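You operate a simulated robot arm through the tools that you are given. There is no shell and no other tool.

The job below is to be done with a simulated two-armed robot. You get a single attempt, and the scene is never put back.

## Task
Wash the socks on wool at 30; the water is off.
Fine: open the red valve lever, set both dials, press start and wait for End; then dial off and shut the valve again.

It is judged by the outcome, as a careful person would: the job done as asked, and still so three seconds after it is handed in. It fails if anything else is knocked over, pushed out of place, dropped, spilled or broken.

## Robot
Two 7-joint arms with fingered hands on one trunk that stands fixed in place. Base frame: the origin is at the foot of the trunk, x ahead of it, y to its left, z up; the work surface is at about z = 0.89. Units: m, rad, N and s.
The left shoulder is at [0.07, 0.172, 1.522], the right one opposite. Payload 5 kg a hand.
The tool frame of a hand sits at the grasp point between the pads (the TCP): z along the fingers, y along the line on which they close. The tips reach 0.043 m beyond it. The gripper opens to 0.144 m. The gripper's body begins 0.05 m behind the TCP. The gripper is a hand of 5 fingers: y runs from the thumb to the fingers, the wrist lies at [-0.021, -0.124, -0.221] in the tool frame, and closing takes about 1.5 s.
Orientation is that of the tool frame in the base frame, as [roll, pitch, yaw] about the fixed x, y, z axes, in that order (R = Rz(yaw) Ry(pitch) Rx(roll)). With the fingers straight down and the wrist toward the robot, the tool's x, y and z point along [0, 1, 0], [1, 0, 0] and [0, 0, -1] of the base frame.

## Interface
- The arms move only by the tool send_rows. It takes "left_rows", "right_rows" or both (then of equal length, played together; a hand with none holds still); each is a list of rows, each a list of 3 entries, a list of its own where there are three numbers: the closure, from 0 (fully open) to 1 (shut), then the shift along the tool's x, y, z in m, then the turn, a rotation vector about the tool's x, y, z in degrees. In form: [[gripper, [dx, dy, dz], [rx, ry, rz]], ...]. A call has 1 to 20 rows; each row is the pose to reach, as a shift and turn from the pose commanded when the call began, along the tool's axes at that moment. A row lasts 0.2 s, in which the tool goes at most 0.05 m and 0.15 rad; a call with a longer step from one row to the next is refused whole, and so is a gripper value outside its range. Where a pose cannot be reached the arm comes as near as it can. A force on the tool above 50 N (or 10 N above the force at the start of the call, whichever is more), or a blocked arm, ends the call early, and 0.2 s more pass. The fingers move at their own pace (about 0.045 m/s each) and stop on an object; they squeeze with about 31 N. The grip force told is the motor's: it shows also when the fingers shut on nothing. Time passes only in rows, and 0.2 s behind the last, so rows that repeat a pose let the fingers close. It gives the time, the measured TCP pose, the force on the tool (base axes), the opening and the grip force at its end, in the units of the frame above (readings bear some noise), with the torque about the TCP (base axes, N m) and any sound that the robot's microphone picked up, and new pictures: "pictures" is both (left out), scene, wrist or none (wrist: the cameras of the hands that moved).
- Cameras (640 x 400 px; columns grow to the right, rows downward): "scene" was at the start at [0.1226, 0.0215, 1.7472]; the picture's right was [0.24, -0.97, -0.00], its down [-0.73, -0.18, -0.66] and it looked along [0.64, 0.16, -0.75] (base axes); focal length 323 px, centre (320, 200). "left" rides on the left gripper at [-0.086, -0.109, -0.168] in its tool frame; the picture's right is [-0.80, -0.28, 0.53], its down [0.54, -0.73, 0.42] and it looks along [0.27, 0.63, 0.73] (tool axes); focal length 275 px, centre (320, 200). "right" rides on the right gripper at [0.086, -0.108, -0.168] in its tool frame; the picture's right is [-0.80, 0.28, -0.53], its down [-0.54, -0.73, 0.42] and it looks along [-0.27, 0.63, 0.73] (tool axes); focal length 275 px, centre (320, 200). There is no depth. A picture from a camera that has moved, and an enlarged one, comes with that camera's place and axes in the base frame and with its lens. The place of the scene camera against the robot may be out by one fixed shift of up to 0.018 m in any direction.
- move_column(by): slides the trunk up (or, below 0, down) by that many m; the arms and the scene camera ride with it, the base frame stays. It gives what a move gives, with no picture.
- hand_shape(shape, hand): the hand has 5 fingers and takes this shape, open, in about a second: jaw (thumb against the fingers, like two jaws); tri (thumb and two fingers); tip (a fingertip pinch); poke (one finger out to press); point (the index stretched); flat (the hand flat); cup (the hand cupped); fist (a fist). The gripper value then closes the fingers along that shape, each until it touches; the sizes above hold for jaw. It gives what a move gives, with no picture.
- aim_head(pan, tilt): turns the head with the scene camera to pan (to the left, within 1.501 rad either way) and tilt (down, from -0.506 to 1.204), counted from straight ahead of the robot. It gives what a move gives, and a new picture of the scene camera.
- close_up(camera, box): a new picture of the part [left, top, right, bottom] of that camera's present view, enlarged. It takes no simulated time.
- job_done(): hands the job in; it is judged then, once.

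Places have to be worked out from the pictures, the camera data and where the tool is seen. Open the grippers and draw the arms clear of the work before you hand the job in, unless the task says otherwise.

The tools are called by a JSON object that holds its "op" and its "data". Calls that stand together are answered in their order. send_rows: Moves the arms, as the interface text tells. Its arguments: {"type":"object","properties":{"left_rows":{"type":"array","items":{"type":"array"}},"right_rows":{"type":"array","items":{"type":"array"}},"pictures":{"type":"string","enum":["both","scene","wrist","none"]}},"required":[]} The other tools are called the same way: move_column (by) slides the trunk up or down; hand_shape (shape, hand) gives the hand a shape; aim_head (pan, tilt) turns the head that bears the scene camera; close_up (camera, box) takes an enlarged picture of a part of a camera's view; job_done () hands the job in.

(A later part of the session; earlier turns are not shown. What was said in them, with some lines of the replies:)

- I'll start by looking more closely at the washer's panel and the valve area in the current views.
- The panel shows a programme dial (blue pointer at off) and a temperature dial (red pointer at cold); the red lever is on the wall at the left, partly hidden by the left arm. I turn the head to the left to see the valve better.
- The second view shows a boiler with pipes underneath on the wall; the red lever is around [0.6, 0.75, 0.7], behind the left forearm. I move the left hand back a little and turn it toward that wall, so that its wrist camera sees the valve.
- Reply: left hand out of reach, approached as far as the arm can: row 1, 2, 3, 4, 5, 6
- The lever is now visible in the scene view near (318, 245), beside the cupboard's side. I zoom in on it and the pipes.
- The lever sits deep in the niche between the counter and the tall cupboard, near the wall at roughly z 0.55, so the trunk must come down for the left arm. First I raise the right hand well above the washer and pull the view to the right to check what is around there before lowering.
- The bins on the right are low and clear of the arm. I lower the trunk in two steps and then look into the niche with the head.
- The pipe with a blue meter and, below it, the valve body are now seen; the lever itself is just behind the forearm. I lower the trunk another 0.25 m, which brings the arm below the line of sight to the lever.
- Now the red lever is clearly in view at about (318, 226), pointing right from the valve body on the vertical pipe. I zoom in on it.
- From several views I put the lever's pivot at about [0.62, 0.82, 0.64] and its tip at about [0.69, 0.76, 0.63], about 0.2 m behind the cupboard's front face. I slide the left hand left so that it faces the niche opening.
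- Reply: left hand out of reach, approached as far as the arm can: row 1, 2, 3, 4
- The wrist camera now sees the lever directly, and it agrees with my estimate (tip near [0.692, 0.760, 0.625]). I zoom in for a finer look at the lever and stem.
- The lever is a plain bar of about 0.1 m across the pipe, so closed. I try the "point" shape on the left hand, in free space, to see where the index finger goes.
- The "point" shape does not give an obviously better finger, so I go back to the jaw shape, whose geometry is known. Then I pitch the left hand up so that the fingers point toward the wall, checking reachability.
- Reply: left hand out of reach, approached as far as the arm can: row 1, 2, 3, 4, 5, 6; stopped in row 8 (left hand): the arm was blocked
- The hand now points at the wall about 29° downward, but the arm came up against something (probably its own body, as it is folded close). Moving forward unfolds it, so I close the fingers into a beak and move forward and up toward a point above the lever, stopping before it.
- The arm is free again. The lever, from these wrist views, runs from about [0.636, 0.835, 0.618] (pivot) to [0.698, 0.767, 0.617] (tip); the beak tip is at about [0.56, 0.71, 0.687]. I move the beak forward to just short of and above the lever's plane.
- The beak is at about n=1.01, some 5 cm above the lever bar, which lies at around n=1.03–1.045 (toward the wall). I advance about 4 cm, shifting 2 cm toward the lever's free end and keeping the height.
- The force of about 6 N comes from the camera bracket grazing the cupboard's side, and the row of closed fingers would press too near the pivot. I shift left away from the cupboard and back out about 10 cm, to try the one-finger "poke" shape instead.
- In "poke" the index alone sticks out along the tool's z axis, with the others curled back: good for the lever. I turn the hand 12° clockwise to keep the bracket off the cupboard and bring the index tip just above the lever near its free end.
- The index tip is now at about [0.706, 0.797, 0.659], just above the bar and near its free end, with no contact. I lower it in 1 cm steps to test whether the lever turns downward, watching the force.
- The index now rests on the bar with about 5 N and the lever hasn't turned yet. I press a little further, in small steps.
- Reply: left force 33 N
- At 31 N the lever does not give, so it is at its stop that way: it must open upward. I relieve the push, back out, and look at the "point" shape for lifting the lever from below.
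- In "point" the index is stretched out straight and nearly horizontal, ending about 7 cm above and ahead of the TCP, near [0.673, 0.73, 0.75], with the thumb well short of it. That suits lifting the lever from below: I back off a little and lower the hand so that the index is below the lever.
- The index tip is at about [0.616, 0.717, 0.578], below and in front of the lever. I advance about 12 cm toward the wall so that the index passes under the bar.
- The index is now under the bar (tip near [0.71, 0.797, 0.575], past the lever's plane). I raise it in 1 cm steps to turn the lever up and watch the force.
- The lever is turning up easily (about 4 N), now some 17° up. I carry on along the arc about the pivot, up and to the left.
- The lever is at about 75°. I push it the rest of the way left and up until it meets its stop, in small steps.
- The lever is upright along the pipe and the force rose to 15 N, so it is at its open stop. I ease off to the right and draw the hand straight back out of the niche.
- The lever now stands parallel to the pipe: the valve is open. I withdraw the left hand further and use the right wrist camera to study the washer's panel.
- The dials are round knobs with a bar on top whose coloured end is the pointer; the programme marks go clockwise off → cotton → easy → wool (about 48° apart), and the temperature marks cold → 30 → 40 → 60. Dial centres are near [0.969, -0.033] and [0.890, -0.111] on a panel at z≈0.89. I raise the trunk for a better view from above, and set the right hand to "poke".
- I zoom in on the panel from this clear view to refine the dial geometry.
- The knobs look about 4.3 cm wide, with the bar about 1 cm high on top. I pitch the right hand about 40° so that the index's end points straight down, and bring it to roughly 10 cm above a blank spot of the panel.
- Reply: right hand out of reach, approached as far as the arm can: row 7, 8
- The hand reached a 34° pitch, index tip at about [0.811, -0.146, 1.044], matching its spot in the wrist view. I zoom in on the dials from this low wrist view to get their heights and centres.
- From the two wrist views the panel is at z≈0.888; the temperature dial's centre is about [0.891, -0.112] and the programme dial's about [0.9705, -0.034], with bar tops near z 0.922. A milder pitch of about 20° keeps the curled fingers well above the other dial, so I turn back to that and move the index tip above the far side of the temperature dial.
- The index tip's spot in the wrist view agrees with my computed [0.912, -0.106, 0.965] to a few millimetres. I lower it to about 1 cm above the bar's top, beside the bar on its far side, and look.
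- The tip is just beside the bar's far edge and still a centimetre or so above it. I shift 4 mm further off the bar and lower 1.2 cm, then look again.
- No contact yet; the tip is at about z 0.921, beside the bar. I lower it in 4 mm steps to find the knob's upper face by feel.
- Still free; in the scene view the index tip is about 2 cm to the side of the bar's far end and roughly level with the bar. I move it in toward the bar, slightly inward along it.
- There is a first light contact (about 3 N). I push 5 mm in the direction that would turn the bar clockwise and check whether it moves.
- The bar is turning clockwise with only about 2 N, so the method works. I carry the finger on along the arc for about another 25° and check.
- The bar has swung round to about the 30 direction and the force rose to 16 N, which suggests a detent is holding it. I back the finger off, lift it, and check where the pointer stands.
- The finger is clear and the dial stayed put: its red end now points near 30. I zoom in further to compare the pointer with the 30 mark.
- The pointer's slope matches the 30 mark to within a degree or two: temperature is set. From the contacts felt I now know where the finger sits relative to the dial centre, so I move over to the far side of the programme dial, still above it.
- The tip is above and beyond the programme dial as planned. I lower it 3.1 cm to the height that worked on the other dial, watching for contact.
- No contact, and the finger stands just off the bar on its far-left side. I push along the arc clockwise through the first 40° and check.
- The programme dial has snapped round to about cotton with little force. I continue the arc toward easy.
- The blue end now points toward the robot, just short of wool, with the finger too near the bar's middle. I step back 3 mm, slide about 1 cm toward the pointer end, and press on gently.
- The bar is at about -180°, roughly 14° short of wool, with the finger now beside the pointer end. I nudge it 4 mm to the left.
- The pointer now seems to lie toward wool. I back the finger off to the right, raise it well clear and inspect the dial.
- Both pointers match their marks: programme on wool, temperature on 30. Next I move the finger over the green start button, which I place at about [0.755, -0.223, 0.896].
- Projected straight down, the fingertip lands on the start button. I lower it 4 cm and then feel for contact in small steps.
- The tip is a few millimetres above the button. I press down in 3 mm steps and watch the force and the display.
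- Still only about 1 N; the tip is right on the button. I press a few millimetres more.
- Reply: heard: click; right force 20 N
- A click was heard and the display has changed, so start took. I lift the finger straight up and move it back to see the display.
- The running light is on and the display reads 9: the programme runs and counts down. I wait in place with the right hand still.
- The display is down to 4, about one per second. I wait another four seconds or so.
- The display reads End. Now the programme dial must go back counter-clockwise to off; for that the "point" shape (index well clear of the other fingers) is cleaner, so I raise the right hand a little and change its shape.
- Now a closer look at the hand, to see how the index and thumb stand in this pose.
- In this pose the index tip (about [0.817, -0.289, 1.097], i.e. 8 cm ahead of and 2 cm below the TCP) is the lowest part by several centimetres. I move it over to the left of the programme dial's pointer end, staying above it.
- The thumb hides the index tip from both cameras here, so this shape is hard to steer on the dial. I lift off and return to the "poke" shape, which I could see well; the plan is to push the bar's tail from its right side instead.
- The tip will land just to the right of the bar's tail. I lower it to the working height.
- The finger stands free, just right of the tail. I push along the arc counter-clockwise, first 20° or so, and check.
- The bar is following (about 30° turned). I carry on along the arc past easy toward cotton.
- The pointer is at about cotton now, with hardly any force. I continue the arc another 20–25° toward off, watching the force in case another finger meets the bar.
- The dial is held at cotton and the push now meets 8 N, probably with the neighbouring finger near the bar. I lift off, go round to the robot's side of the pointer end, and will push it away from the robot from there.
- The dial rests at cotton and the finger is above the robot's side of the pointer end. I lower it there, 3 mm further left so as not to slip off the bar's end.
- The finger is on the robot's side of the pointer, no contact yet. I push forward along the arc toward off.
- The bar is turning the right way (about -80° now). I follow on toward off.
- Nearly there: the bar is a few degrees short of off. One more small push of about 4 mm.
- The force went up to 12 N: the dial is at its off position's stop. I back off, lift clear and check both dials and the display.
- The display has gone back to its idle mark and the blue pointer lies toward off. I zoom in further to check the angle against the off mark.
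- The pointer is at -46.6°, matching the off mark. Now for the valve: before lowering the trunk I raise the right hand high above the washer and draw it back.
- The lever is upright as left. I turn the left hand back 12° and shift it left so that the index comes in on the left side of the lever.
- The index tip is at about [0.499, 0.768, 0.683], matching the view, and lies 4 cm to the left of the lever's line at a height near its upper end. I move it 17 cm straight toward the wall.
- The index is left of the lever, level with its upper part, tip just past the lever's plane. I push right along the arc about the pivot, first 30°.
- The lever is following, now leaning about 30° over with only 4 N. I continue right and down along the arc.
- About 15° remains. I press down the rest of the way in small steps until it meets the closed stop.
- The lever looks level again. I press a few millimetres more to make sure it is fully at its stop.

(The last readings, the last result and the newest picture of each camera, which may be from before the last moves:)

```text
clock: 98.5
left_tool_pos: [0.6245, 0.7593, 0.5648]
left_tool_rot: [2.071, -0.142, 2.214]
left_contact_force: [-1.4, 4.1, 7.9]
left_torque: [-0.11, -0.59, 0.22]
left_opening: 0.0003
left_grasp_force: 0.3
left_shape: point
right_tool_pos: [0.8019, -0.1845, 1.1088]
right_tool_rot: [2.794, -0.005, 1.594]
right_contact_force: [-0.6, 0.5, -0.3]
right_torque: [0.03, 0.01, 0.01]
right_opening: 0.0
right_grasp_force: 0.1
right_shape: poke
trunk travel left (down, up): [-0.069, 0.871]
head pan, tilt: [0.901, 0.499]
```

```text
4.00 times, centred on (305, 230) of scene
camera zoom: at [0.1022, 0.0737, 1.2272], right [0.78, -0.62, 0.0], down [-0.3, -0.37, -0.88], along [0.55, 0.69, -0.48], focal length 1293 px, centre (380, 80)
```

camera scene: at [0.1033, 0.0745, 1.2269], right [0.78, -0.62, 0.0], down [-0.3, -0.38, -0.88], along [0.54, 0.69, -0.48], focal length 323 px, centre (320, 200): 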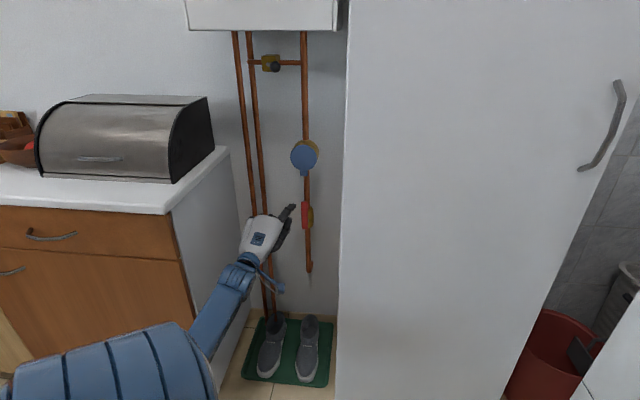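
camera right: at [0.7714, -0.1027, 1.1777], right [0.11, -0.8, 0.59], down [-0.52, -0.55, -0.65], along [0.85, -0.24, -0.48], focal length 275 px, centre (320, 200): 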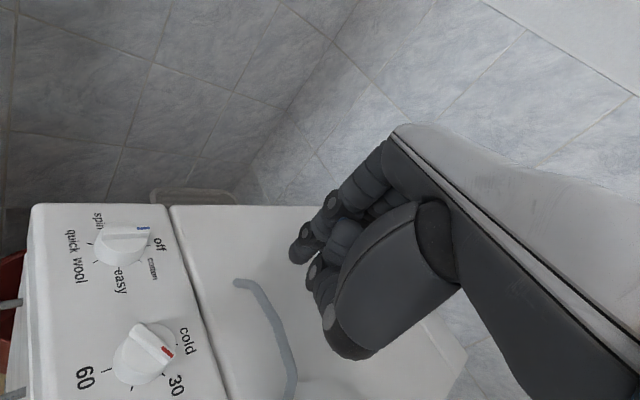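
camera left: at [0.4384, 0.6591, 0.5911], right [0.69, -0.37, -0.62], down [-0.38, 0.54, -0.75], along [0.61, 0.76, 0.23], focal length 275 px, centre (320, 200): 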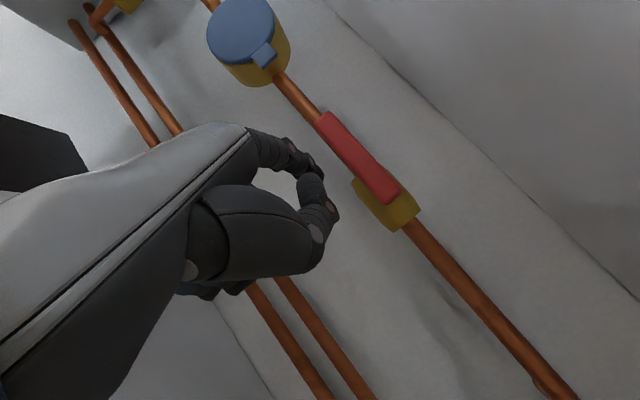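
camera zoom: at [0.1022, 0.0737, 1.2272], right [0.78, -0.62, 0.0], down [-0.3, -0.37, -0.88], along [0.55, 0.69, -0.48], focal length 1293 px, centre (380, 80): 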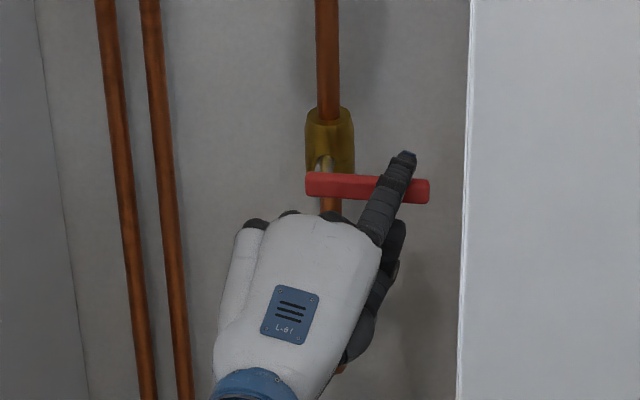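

No further movement with the force building: the lever is at its closed stop. I raise the finger off it and draw the hand straight back out of the niche.

{"op": "send_rows", "data": {"left_rows": [[0, [0.0029, 0.0173, -0.0096], [0, 0, 0]], [0, [0.0036, 0.0216, -0.0119], [0, 0, 0]], [0, [0.0, 0.0, -0.052], [0, 0, 0]], [0, [-0.003, -0.019, -0.09], [0, 0, 0]], [0, [-0.006, -0.038, -0.126], [0, 0, 0]], [0, [-0.009, -0.057, -0.162], [0, 0, 0]]]}}

{"op": "close_up", "data": {"camera": "scene", "box": [255, 180, 355, 280]}}

{"op": "close_up", "data": {"camera": "left", "box": [220, 60, 480, 260]}}

```text
clock: 99.9
left_tool_pos: [0.4955, 0.6477, 0.5902]
left_tool_rot: [2.072, -0.145, 2.217]
left_contact_force: [-0.6, 0.6, 0.6]
left_torque: [0.03, 0.02, 0.02]
left_opening: 0.0
left_grasp_force: 0.1
left_shape: point
right_tool_pos: [0.8016, -0.1842, 1.1094]
right_tool_rot: [2.793, -0.005, 1.594]
right_contact_force: [-0.5, 0.1, 1.4]
right_torque: [0.01, 0.0, 0.02]
right_opening: 0.0
right_grasp_force: 0.1
right_shape: poke
trunk travel left (down, up): [-0.069, 0.871]
head pan, tilt: [0.901, 0.499]
camera scene: at [0.1025, 0.0737, 1.2271], right [0.78, -0.62, 0.0], down [-0.3, -0.37, -0.88], along [0.55, 0.69, -0.48], focal length 323 px, centre (320, 200)
camera left: at [0.3851, 0.4616, 0.5629], right [0.69, -0.37, -0.61], down [-0.38, 0.54, -0.75], along [0.61, 0.76, 0.23], focal length 275 px, centre (320, 200)
```

scene: 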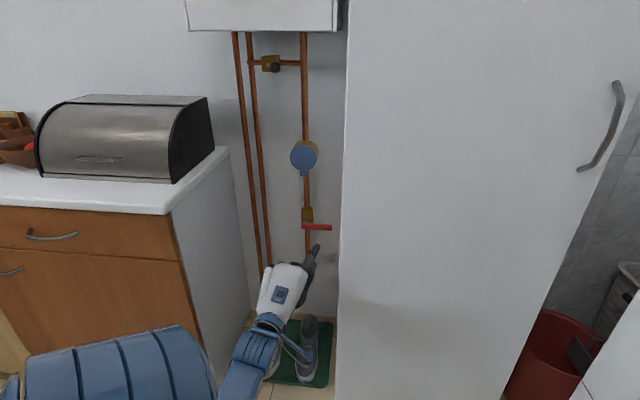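
left: 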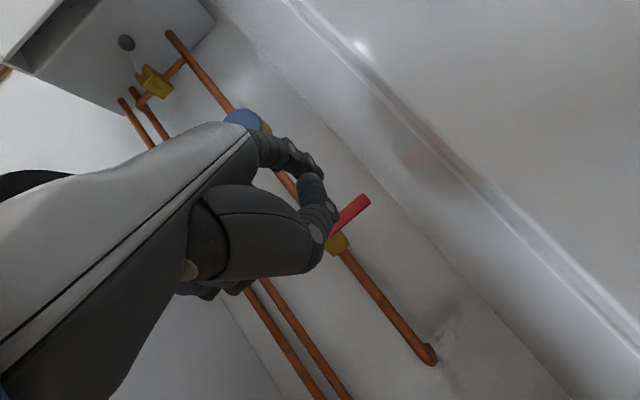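

```text
4.00 times, centred on (305, 230) of scene
camera zoom: at [0.1025, 0.0737, 1.2271], right [0.78, -0.62, 0.0], down [-0.3, -0.37, -0.88], along [0.55, 0.69, -0.48], focal length 1293 px, centre (380, 80)
```

zoom: 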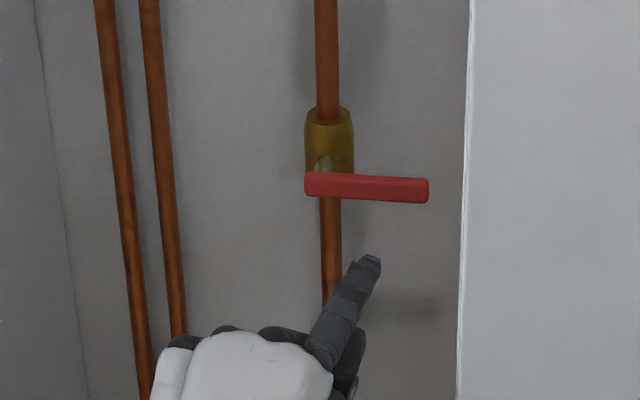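

```text
2.00 times, centred on (350, 160) of left
camera zoom: at [0.3851, 0.4616, 0.5629], right [0.69, -0.37, -0.61], down [-0.38, 0.54, -0.75], along [0.61, 0.76, 0.23], focal length 551 px, centre (260, 280)
```

zoom: 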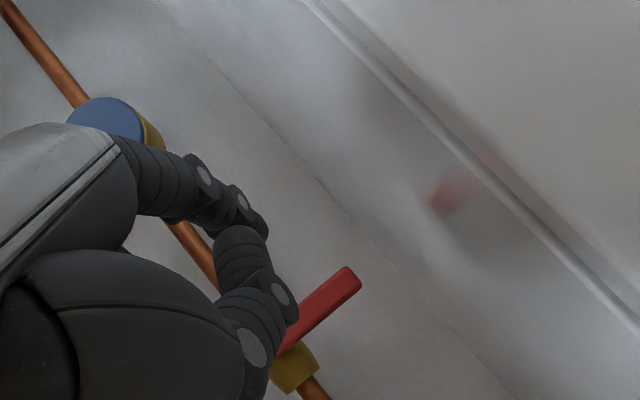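

The lever lies exactly where it was at the start: closed across the pipe. I draw the left hand further back and open both hands in the jaw shape, with the right hand well above the washer.

{"op": "send_rows", "data": {"left_rows": [[0, [-0.002, -0.0125, -0.0235], [0, 0, 0]], [0, [-0.004, -0.025, -0.047], [0, 0, 0]], [0, [-0.006, -0.0375, -0.07], [0, 0, 0]]], "right_rows": [[0, [0, 0.01, -0.03], [0, 0, 0]], [0, [0, 0.02, -0.06], [0, 0, 0]], [0, [0, 0.03, -0.09], [0, 0, 0]]], "pictures": "none"}}

{"op": "hand_shape", "data": {"shape": "jaw", "hand": "left"}}

{"op": "hand_shape", "data": {"shape": "jaw", "hand": "right"}}

{"op": "move_column", "data": {"by": 0.3}}

{"op": "aim_head", "data": {"pan": 0.9, "tilt": 0.75}}

```text
clock: 100.7
left_tool_pos: [0.4417, 0.6057, 0.5873]
left_tool_rot: [2.07, -0.145, 2.213]
left_contact_force: [-0.3, 0.5, -0.9]
left_torque: [0.06, -0.09, -0.09]
left_opening: 0.0
left_grasp_force: 0.1
left_shape: point
right_tool_pos: [0.8046, -0.1696, 1.1996]
right_tool_rot: [2.799, 0.007, 1.596]
right_contact_force: [0.4, 2.7, 0.4]
right_torque: [-0.19, 0.02, -0.06]
right_opening: 0.0
right_grasp_force: 0.1
right_shape: poke
trunk travel left (down, up): [-0.069, 0.871]
head pan, tilt: [0.901, 0.499]
```

```text
clock: 101.6
left_tool_pos: [0.4429, 0.6034, 0.5898]
left_tool_rot: [2.066, -0.146, 2.211]
left_contact_force: [0.0, 1.1, -0.3]
left_torque: [-0.01, -0.03, 0.03]
left_opening: 0.1435
left_grasp_force: 0.0
left_shape: jaw
right_tool_pos: [0.8022, -0.1749, 1.2013]
right_tool_rot: [2.797, 0.005, 1.594]
right_contact_force: [-0.3, 0.1, 0.0]
right_torque: [0.0, -0.02, 0.02]
right_opening: 0.0001
right_grasp_force: 0.1
right_shape: poke
trunk travel left (down, up): [-0.069, 0.871]
head pan, tilt: [0.901, 0.499]
```

```text
clock: 102.5
left_tool_pos: [0.4422, 0.6024, 0.5898]
left_tool_rot: [2.068, -0.146, 2.21]
left_contact_force: [0.0, -0.2, 0.0]
left_torque: [0.0, 0.03, 0.05]
left_opening: 0.1437
left_grasp_force: 0.0
left_shape: jaw
right_tool_pos: [0.8017, -0.1738, 1.2031]
right_tool_rot: [2.798, 0.006, 1.593]
right_contact_force: [-0.1, -1.1, 0.4]
right_torque: [-0.02, -0.01, 0.03]
right_opening: 0.1436
right_grasp_force: 0.0
right_shape: jaw
trunk travel left (down, up): [-0.069, 0.871]
head pan, tilt: [0.901, 0.499]
```

```text
clock: 105.5
left_tool_pos: [0.4369, 0.6039, 0.8867]
left_tool_rot: [2.074, -0.143, 2.211]
left_contact_force: [-0.3, -0.3, -0.6]
left_torque: [0.01, 0.01, 0.0]
left_opening: 0.1441
left_grasp_force: 0.0
left_shape: jaw
right_tool_pos: [0.799, -0.1707, 1.5053]
right_tool_rot: [2.793, 0.006, 1.594]
right_contact_force: [-0.9, -0.3, -0.7]
right_torque: [-0.02, 0.04, 0.0]
right_opening: 0.1439
right_grasp_force: 0.1
right_shape: jaw
trunk travel left (down, up): [-0.369, 0.571]
head pan, tilt: [0.901, 0.499]
```

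```text
clock: 106.2
left_tool_pos: [0.4366, 0.6043, 0.8867]
left_tool_rot: [2.075, -0.142, 2.209]
left_contact_force: [-0.1, -1.1, -0.1]
left_torque: [-0.01, 0.01, -0.03]
left_opening: 0.1438
left_grasp_force: 0.0
left_shape: jaw
right_tool_pos: [0.7995, -0.1704, 1.5058]
right_tool_rot: [2.795, 0.006, 1.596]
right_contact_force: [-0.6, 0.4, -0.3]
right_torque: [0.0, 0.02, 0.01]
right_opening: 0.1441
right_grasp_force: 0.0
right_shape: jaw
trunk travel left (down, up): [-0.369, 0.571]
head pan, tilt: [0.901, 0.75]
camera scene: at [0.0973, 0.0817, 1.5049], right [0.78, -0.62, 0.01], down [-0.42, -0.54, -0.73], along [0.45, 0.57, -0.69], focal length 323 px, centre (320, 200)
```

scene: 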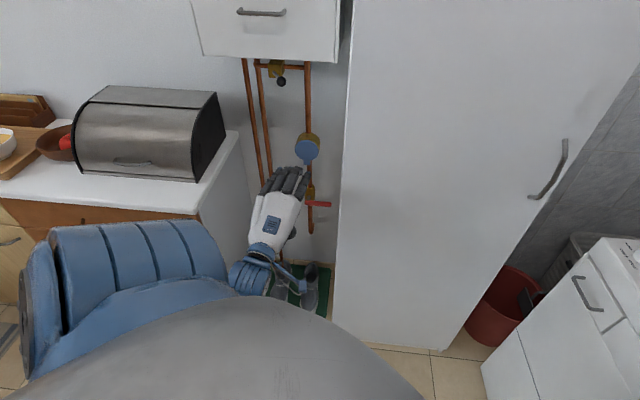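

Both hands are open. The left arm seems to lean lightly on the robot's body in this folded pose, so I move the left hand forward a few centimetres to relieve it, and take last looks at the valve and the panel.

{"op": "send_rows", "data": {"left_rows": [[0, [0.003, 0.016, 0.03], [0, 0, 0]], [0, [0.005, 0.026, 0.05], [0, 0, 0]], [0, [0.005, 0.026, 0.05], [0, 0, 0]]], "pictures": "scene"}}

{"op": "close_up", "data": {"camera": "scene", "box": [240, 130, 360, 250]}}

{"op": "aim_head", "data": {"pan": -0.1, "tilt": 0.75}}

{"op": "close_up", "data": {"camera": "scene", "box": [270, 120, 420, 230]}}

```text
clock: 107.0
left_tool_pos: [0.4775, 0.6338, 0.8901]
left_tool_rot: [2.072, -0.143, 2.214]
left_contact_force: [-0.4, -0.8, -0.1]
left_torque: [-0.02, 0.03, 0.01]
left_opening: 0.1438
left_grasp_force: 0.0
left_shape: jaw
right_tool_pos: [0.7964, -0.1864, 1.5029]
right_tool_rot: [2.795, -0.007, 1.594]
right_contact_force: [-1.5, -2.0, 0.1]
right_torque: [0.05, -0.06, 0.0]
right_opening: 0.1439
right_grasp_force: 0.2
right_shape: jaw
trunk travel left (down, up): [-0.369, 0.571]
head pan, tilt: [0.901, 0.75]
camera scene: at [0.0964, 0.0668, 1.5053], right [0.78, -0.62, 0.0], down [-0.42, -0.53, -0.73], along [0.45, 0.57, -0.68], focal length 323 px, centre (320, 200)
```

scene: 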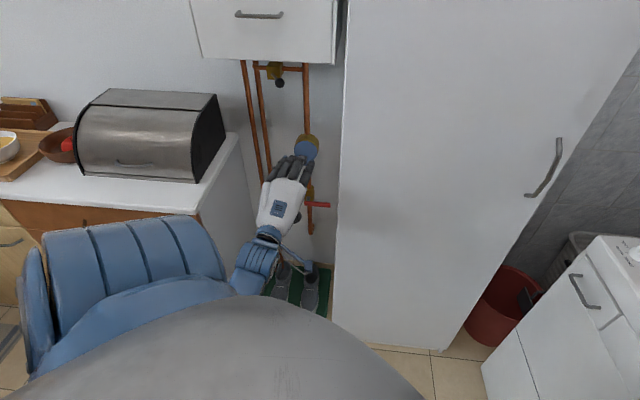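

```text
3.33 times, centred on (300, 190) of scene
camera zoom: at [0.0964, 0.0668, 1.5053], right [0.78, -0.62, 0.0], down [-0.42, -0.53, -0.73], along [0.45, 0.57, -0.68], focal length 1078 px, centre (387, 233)
```

zoom: 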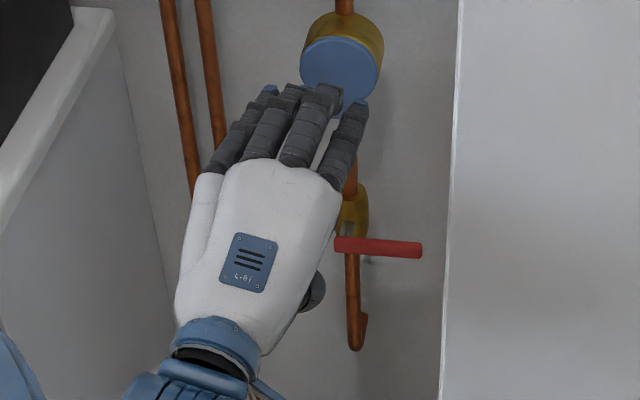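

```text
clock: 108.3
left_tool_pos: [0.4784, 0.6334, 0.8894]
left_tool_rot: [2.073, -0.143, 2.214]
left_contact_force: [0.2, -0.6, -0.2]
left_torque: [0.02, -0.01, -0.02]
left_opening: 0.1441
left_grasp_force: 0.1
left_shape: jaw
right_tool_pos: [0.8001, -0.1849, 1.5026]
right_tool_rot: [2.793, -0.007, 1.595]
right_contact_force: [0.4, 0.1, 1.0]
right_torque: [0.02, 0.03, 0.03]
right_opening: 0.1442
right_grasp_force: 0.0
right_shape: jaw
trunk travel left (down, up): [-0.369, 0.571]
head pan, tilt: [-0.099, 0.75]
camera scene: at [0.1291, -0.0056, 1.505], right [-0.1, -1.0, 0.0], down [-0.68, 0.07, -0.73], along [0.73, -0.07, -0.68], focal length 323 px, centre (320, 200)
```

scene: 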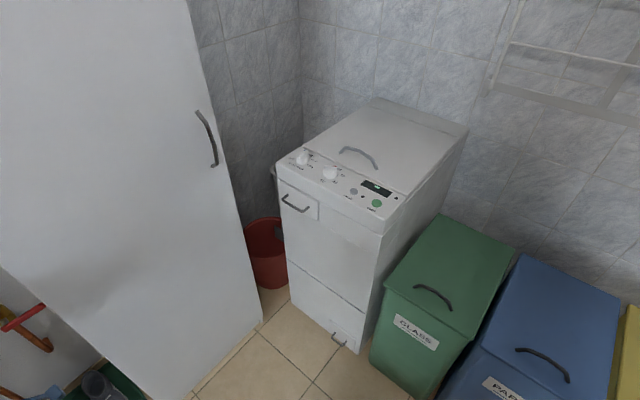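

```text
3.64 times, centred on (345, 175) of scene
camera zoom: at [0.1291, -0.0056, 1.505], right [-0.1, -1.0, 0.0], down [-0.68, 0.07, -0.73], along [0.73, -0.07, -0.68], focal length 1176 px, centre (229, 291)
```

zoom: 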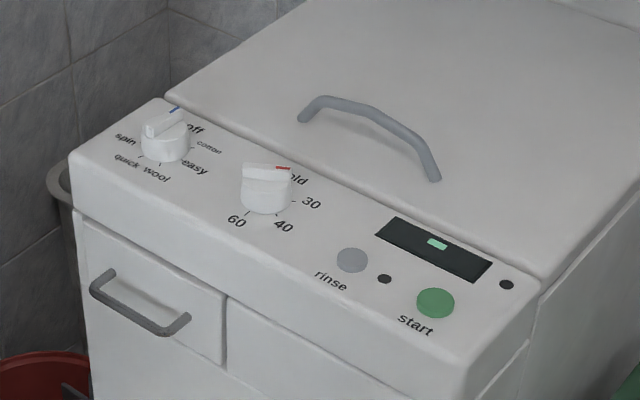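

The programme dial is at off, the temperature dial still at 30, the display idle and the running light out. The red lever is shut across its pipe, both hands are open and clear, and nothing else has moved. I hand the job in.

{"op": "job_done", "data": {}}

```text
The job is handed in.
```

The socks have been washed on wool at 30, and I've handed the job in.

- **Water:** I opened the red lever before starting. After the wash I shut it again; it is back across the pipe, exactly where it was.
- **Wash:** With both dials set I pressed start. The display counted down to End.
- **Afterwards:** The programme dial is back at off and the running light is out. The temperature dial is still at 30.

While reaching for the lever, the left arm's camera bracket lightly brushed the side of the tall cupboard, at about 6 N. Nothing moved or was knocked over. Both hands are open and clear of the work.
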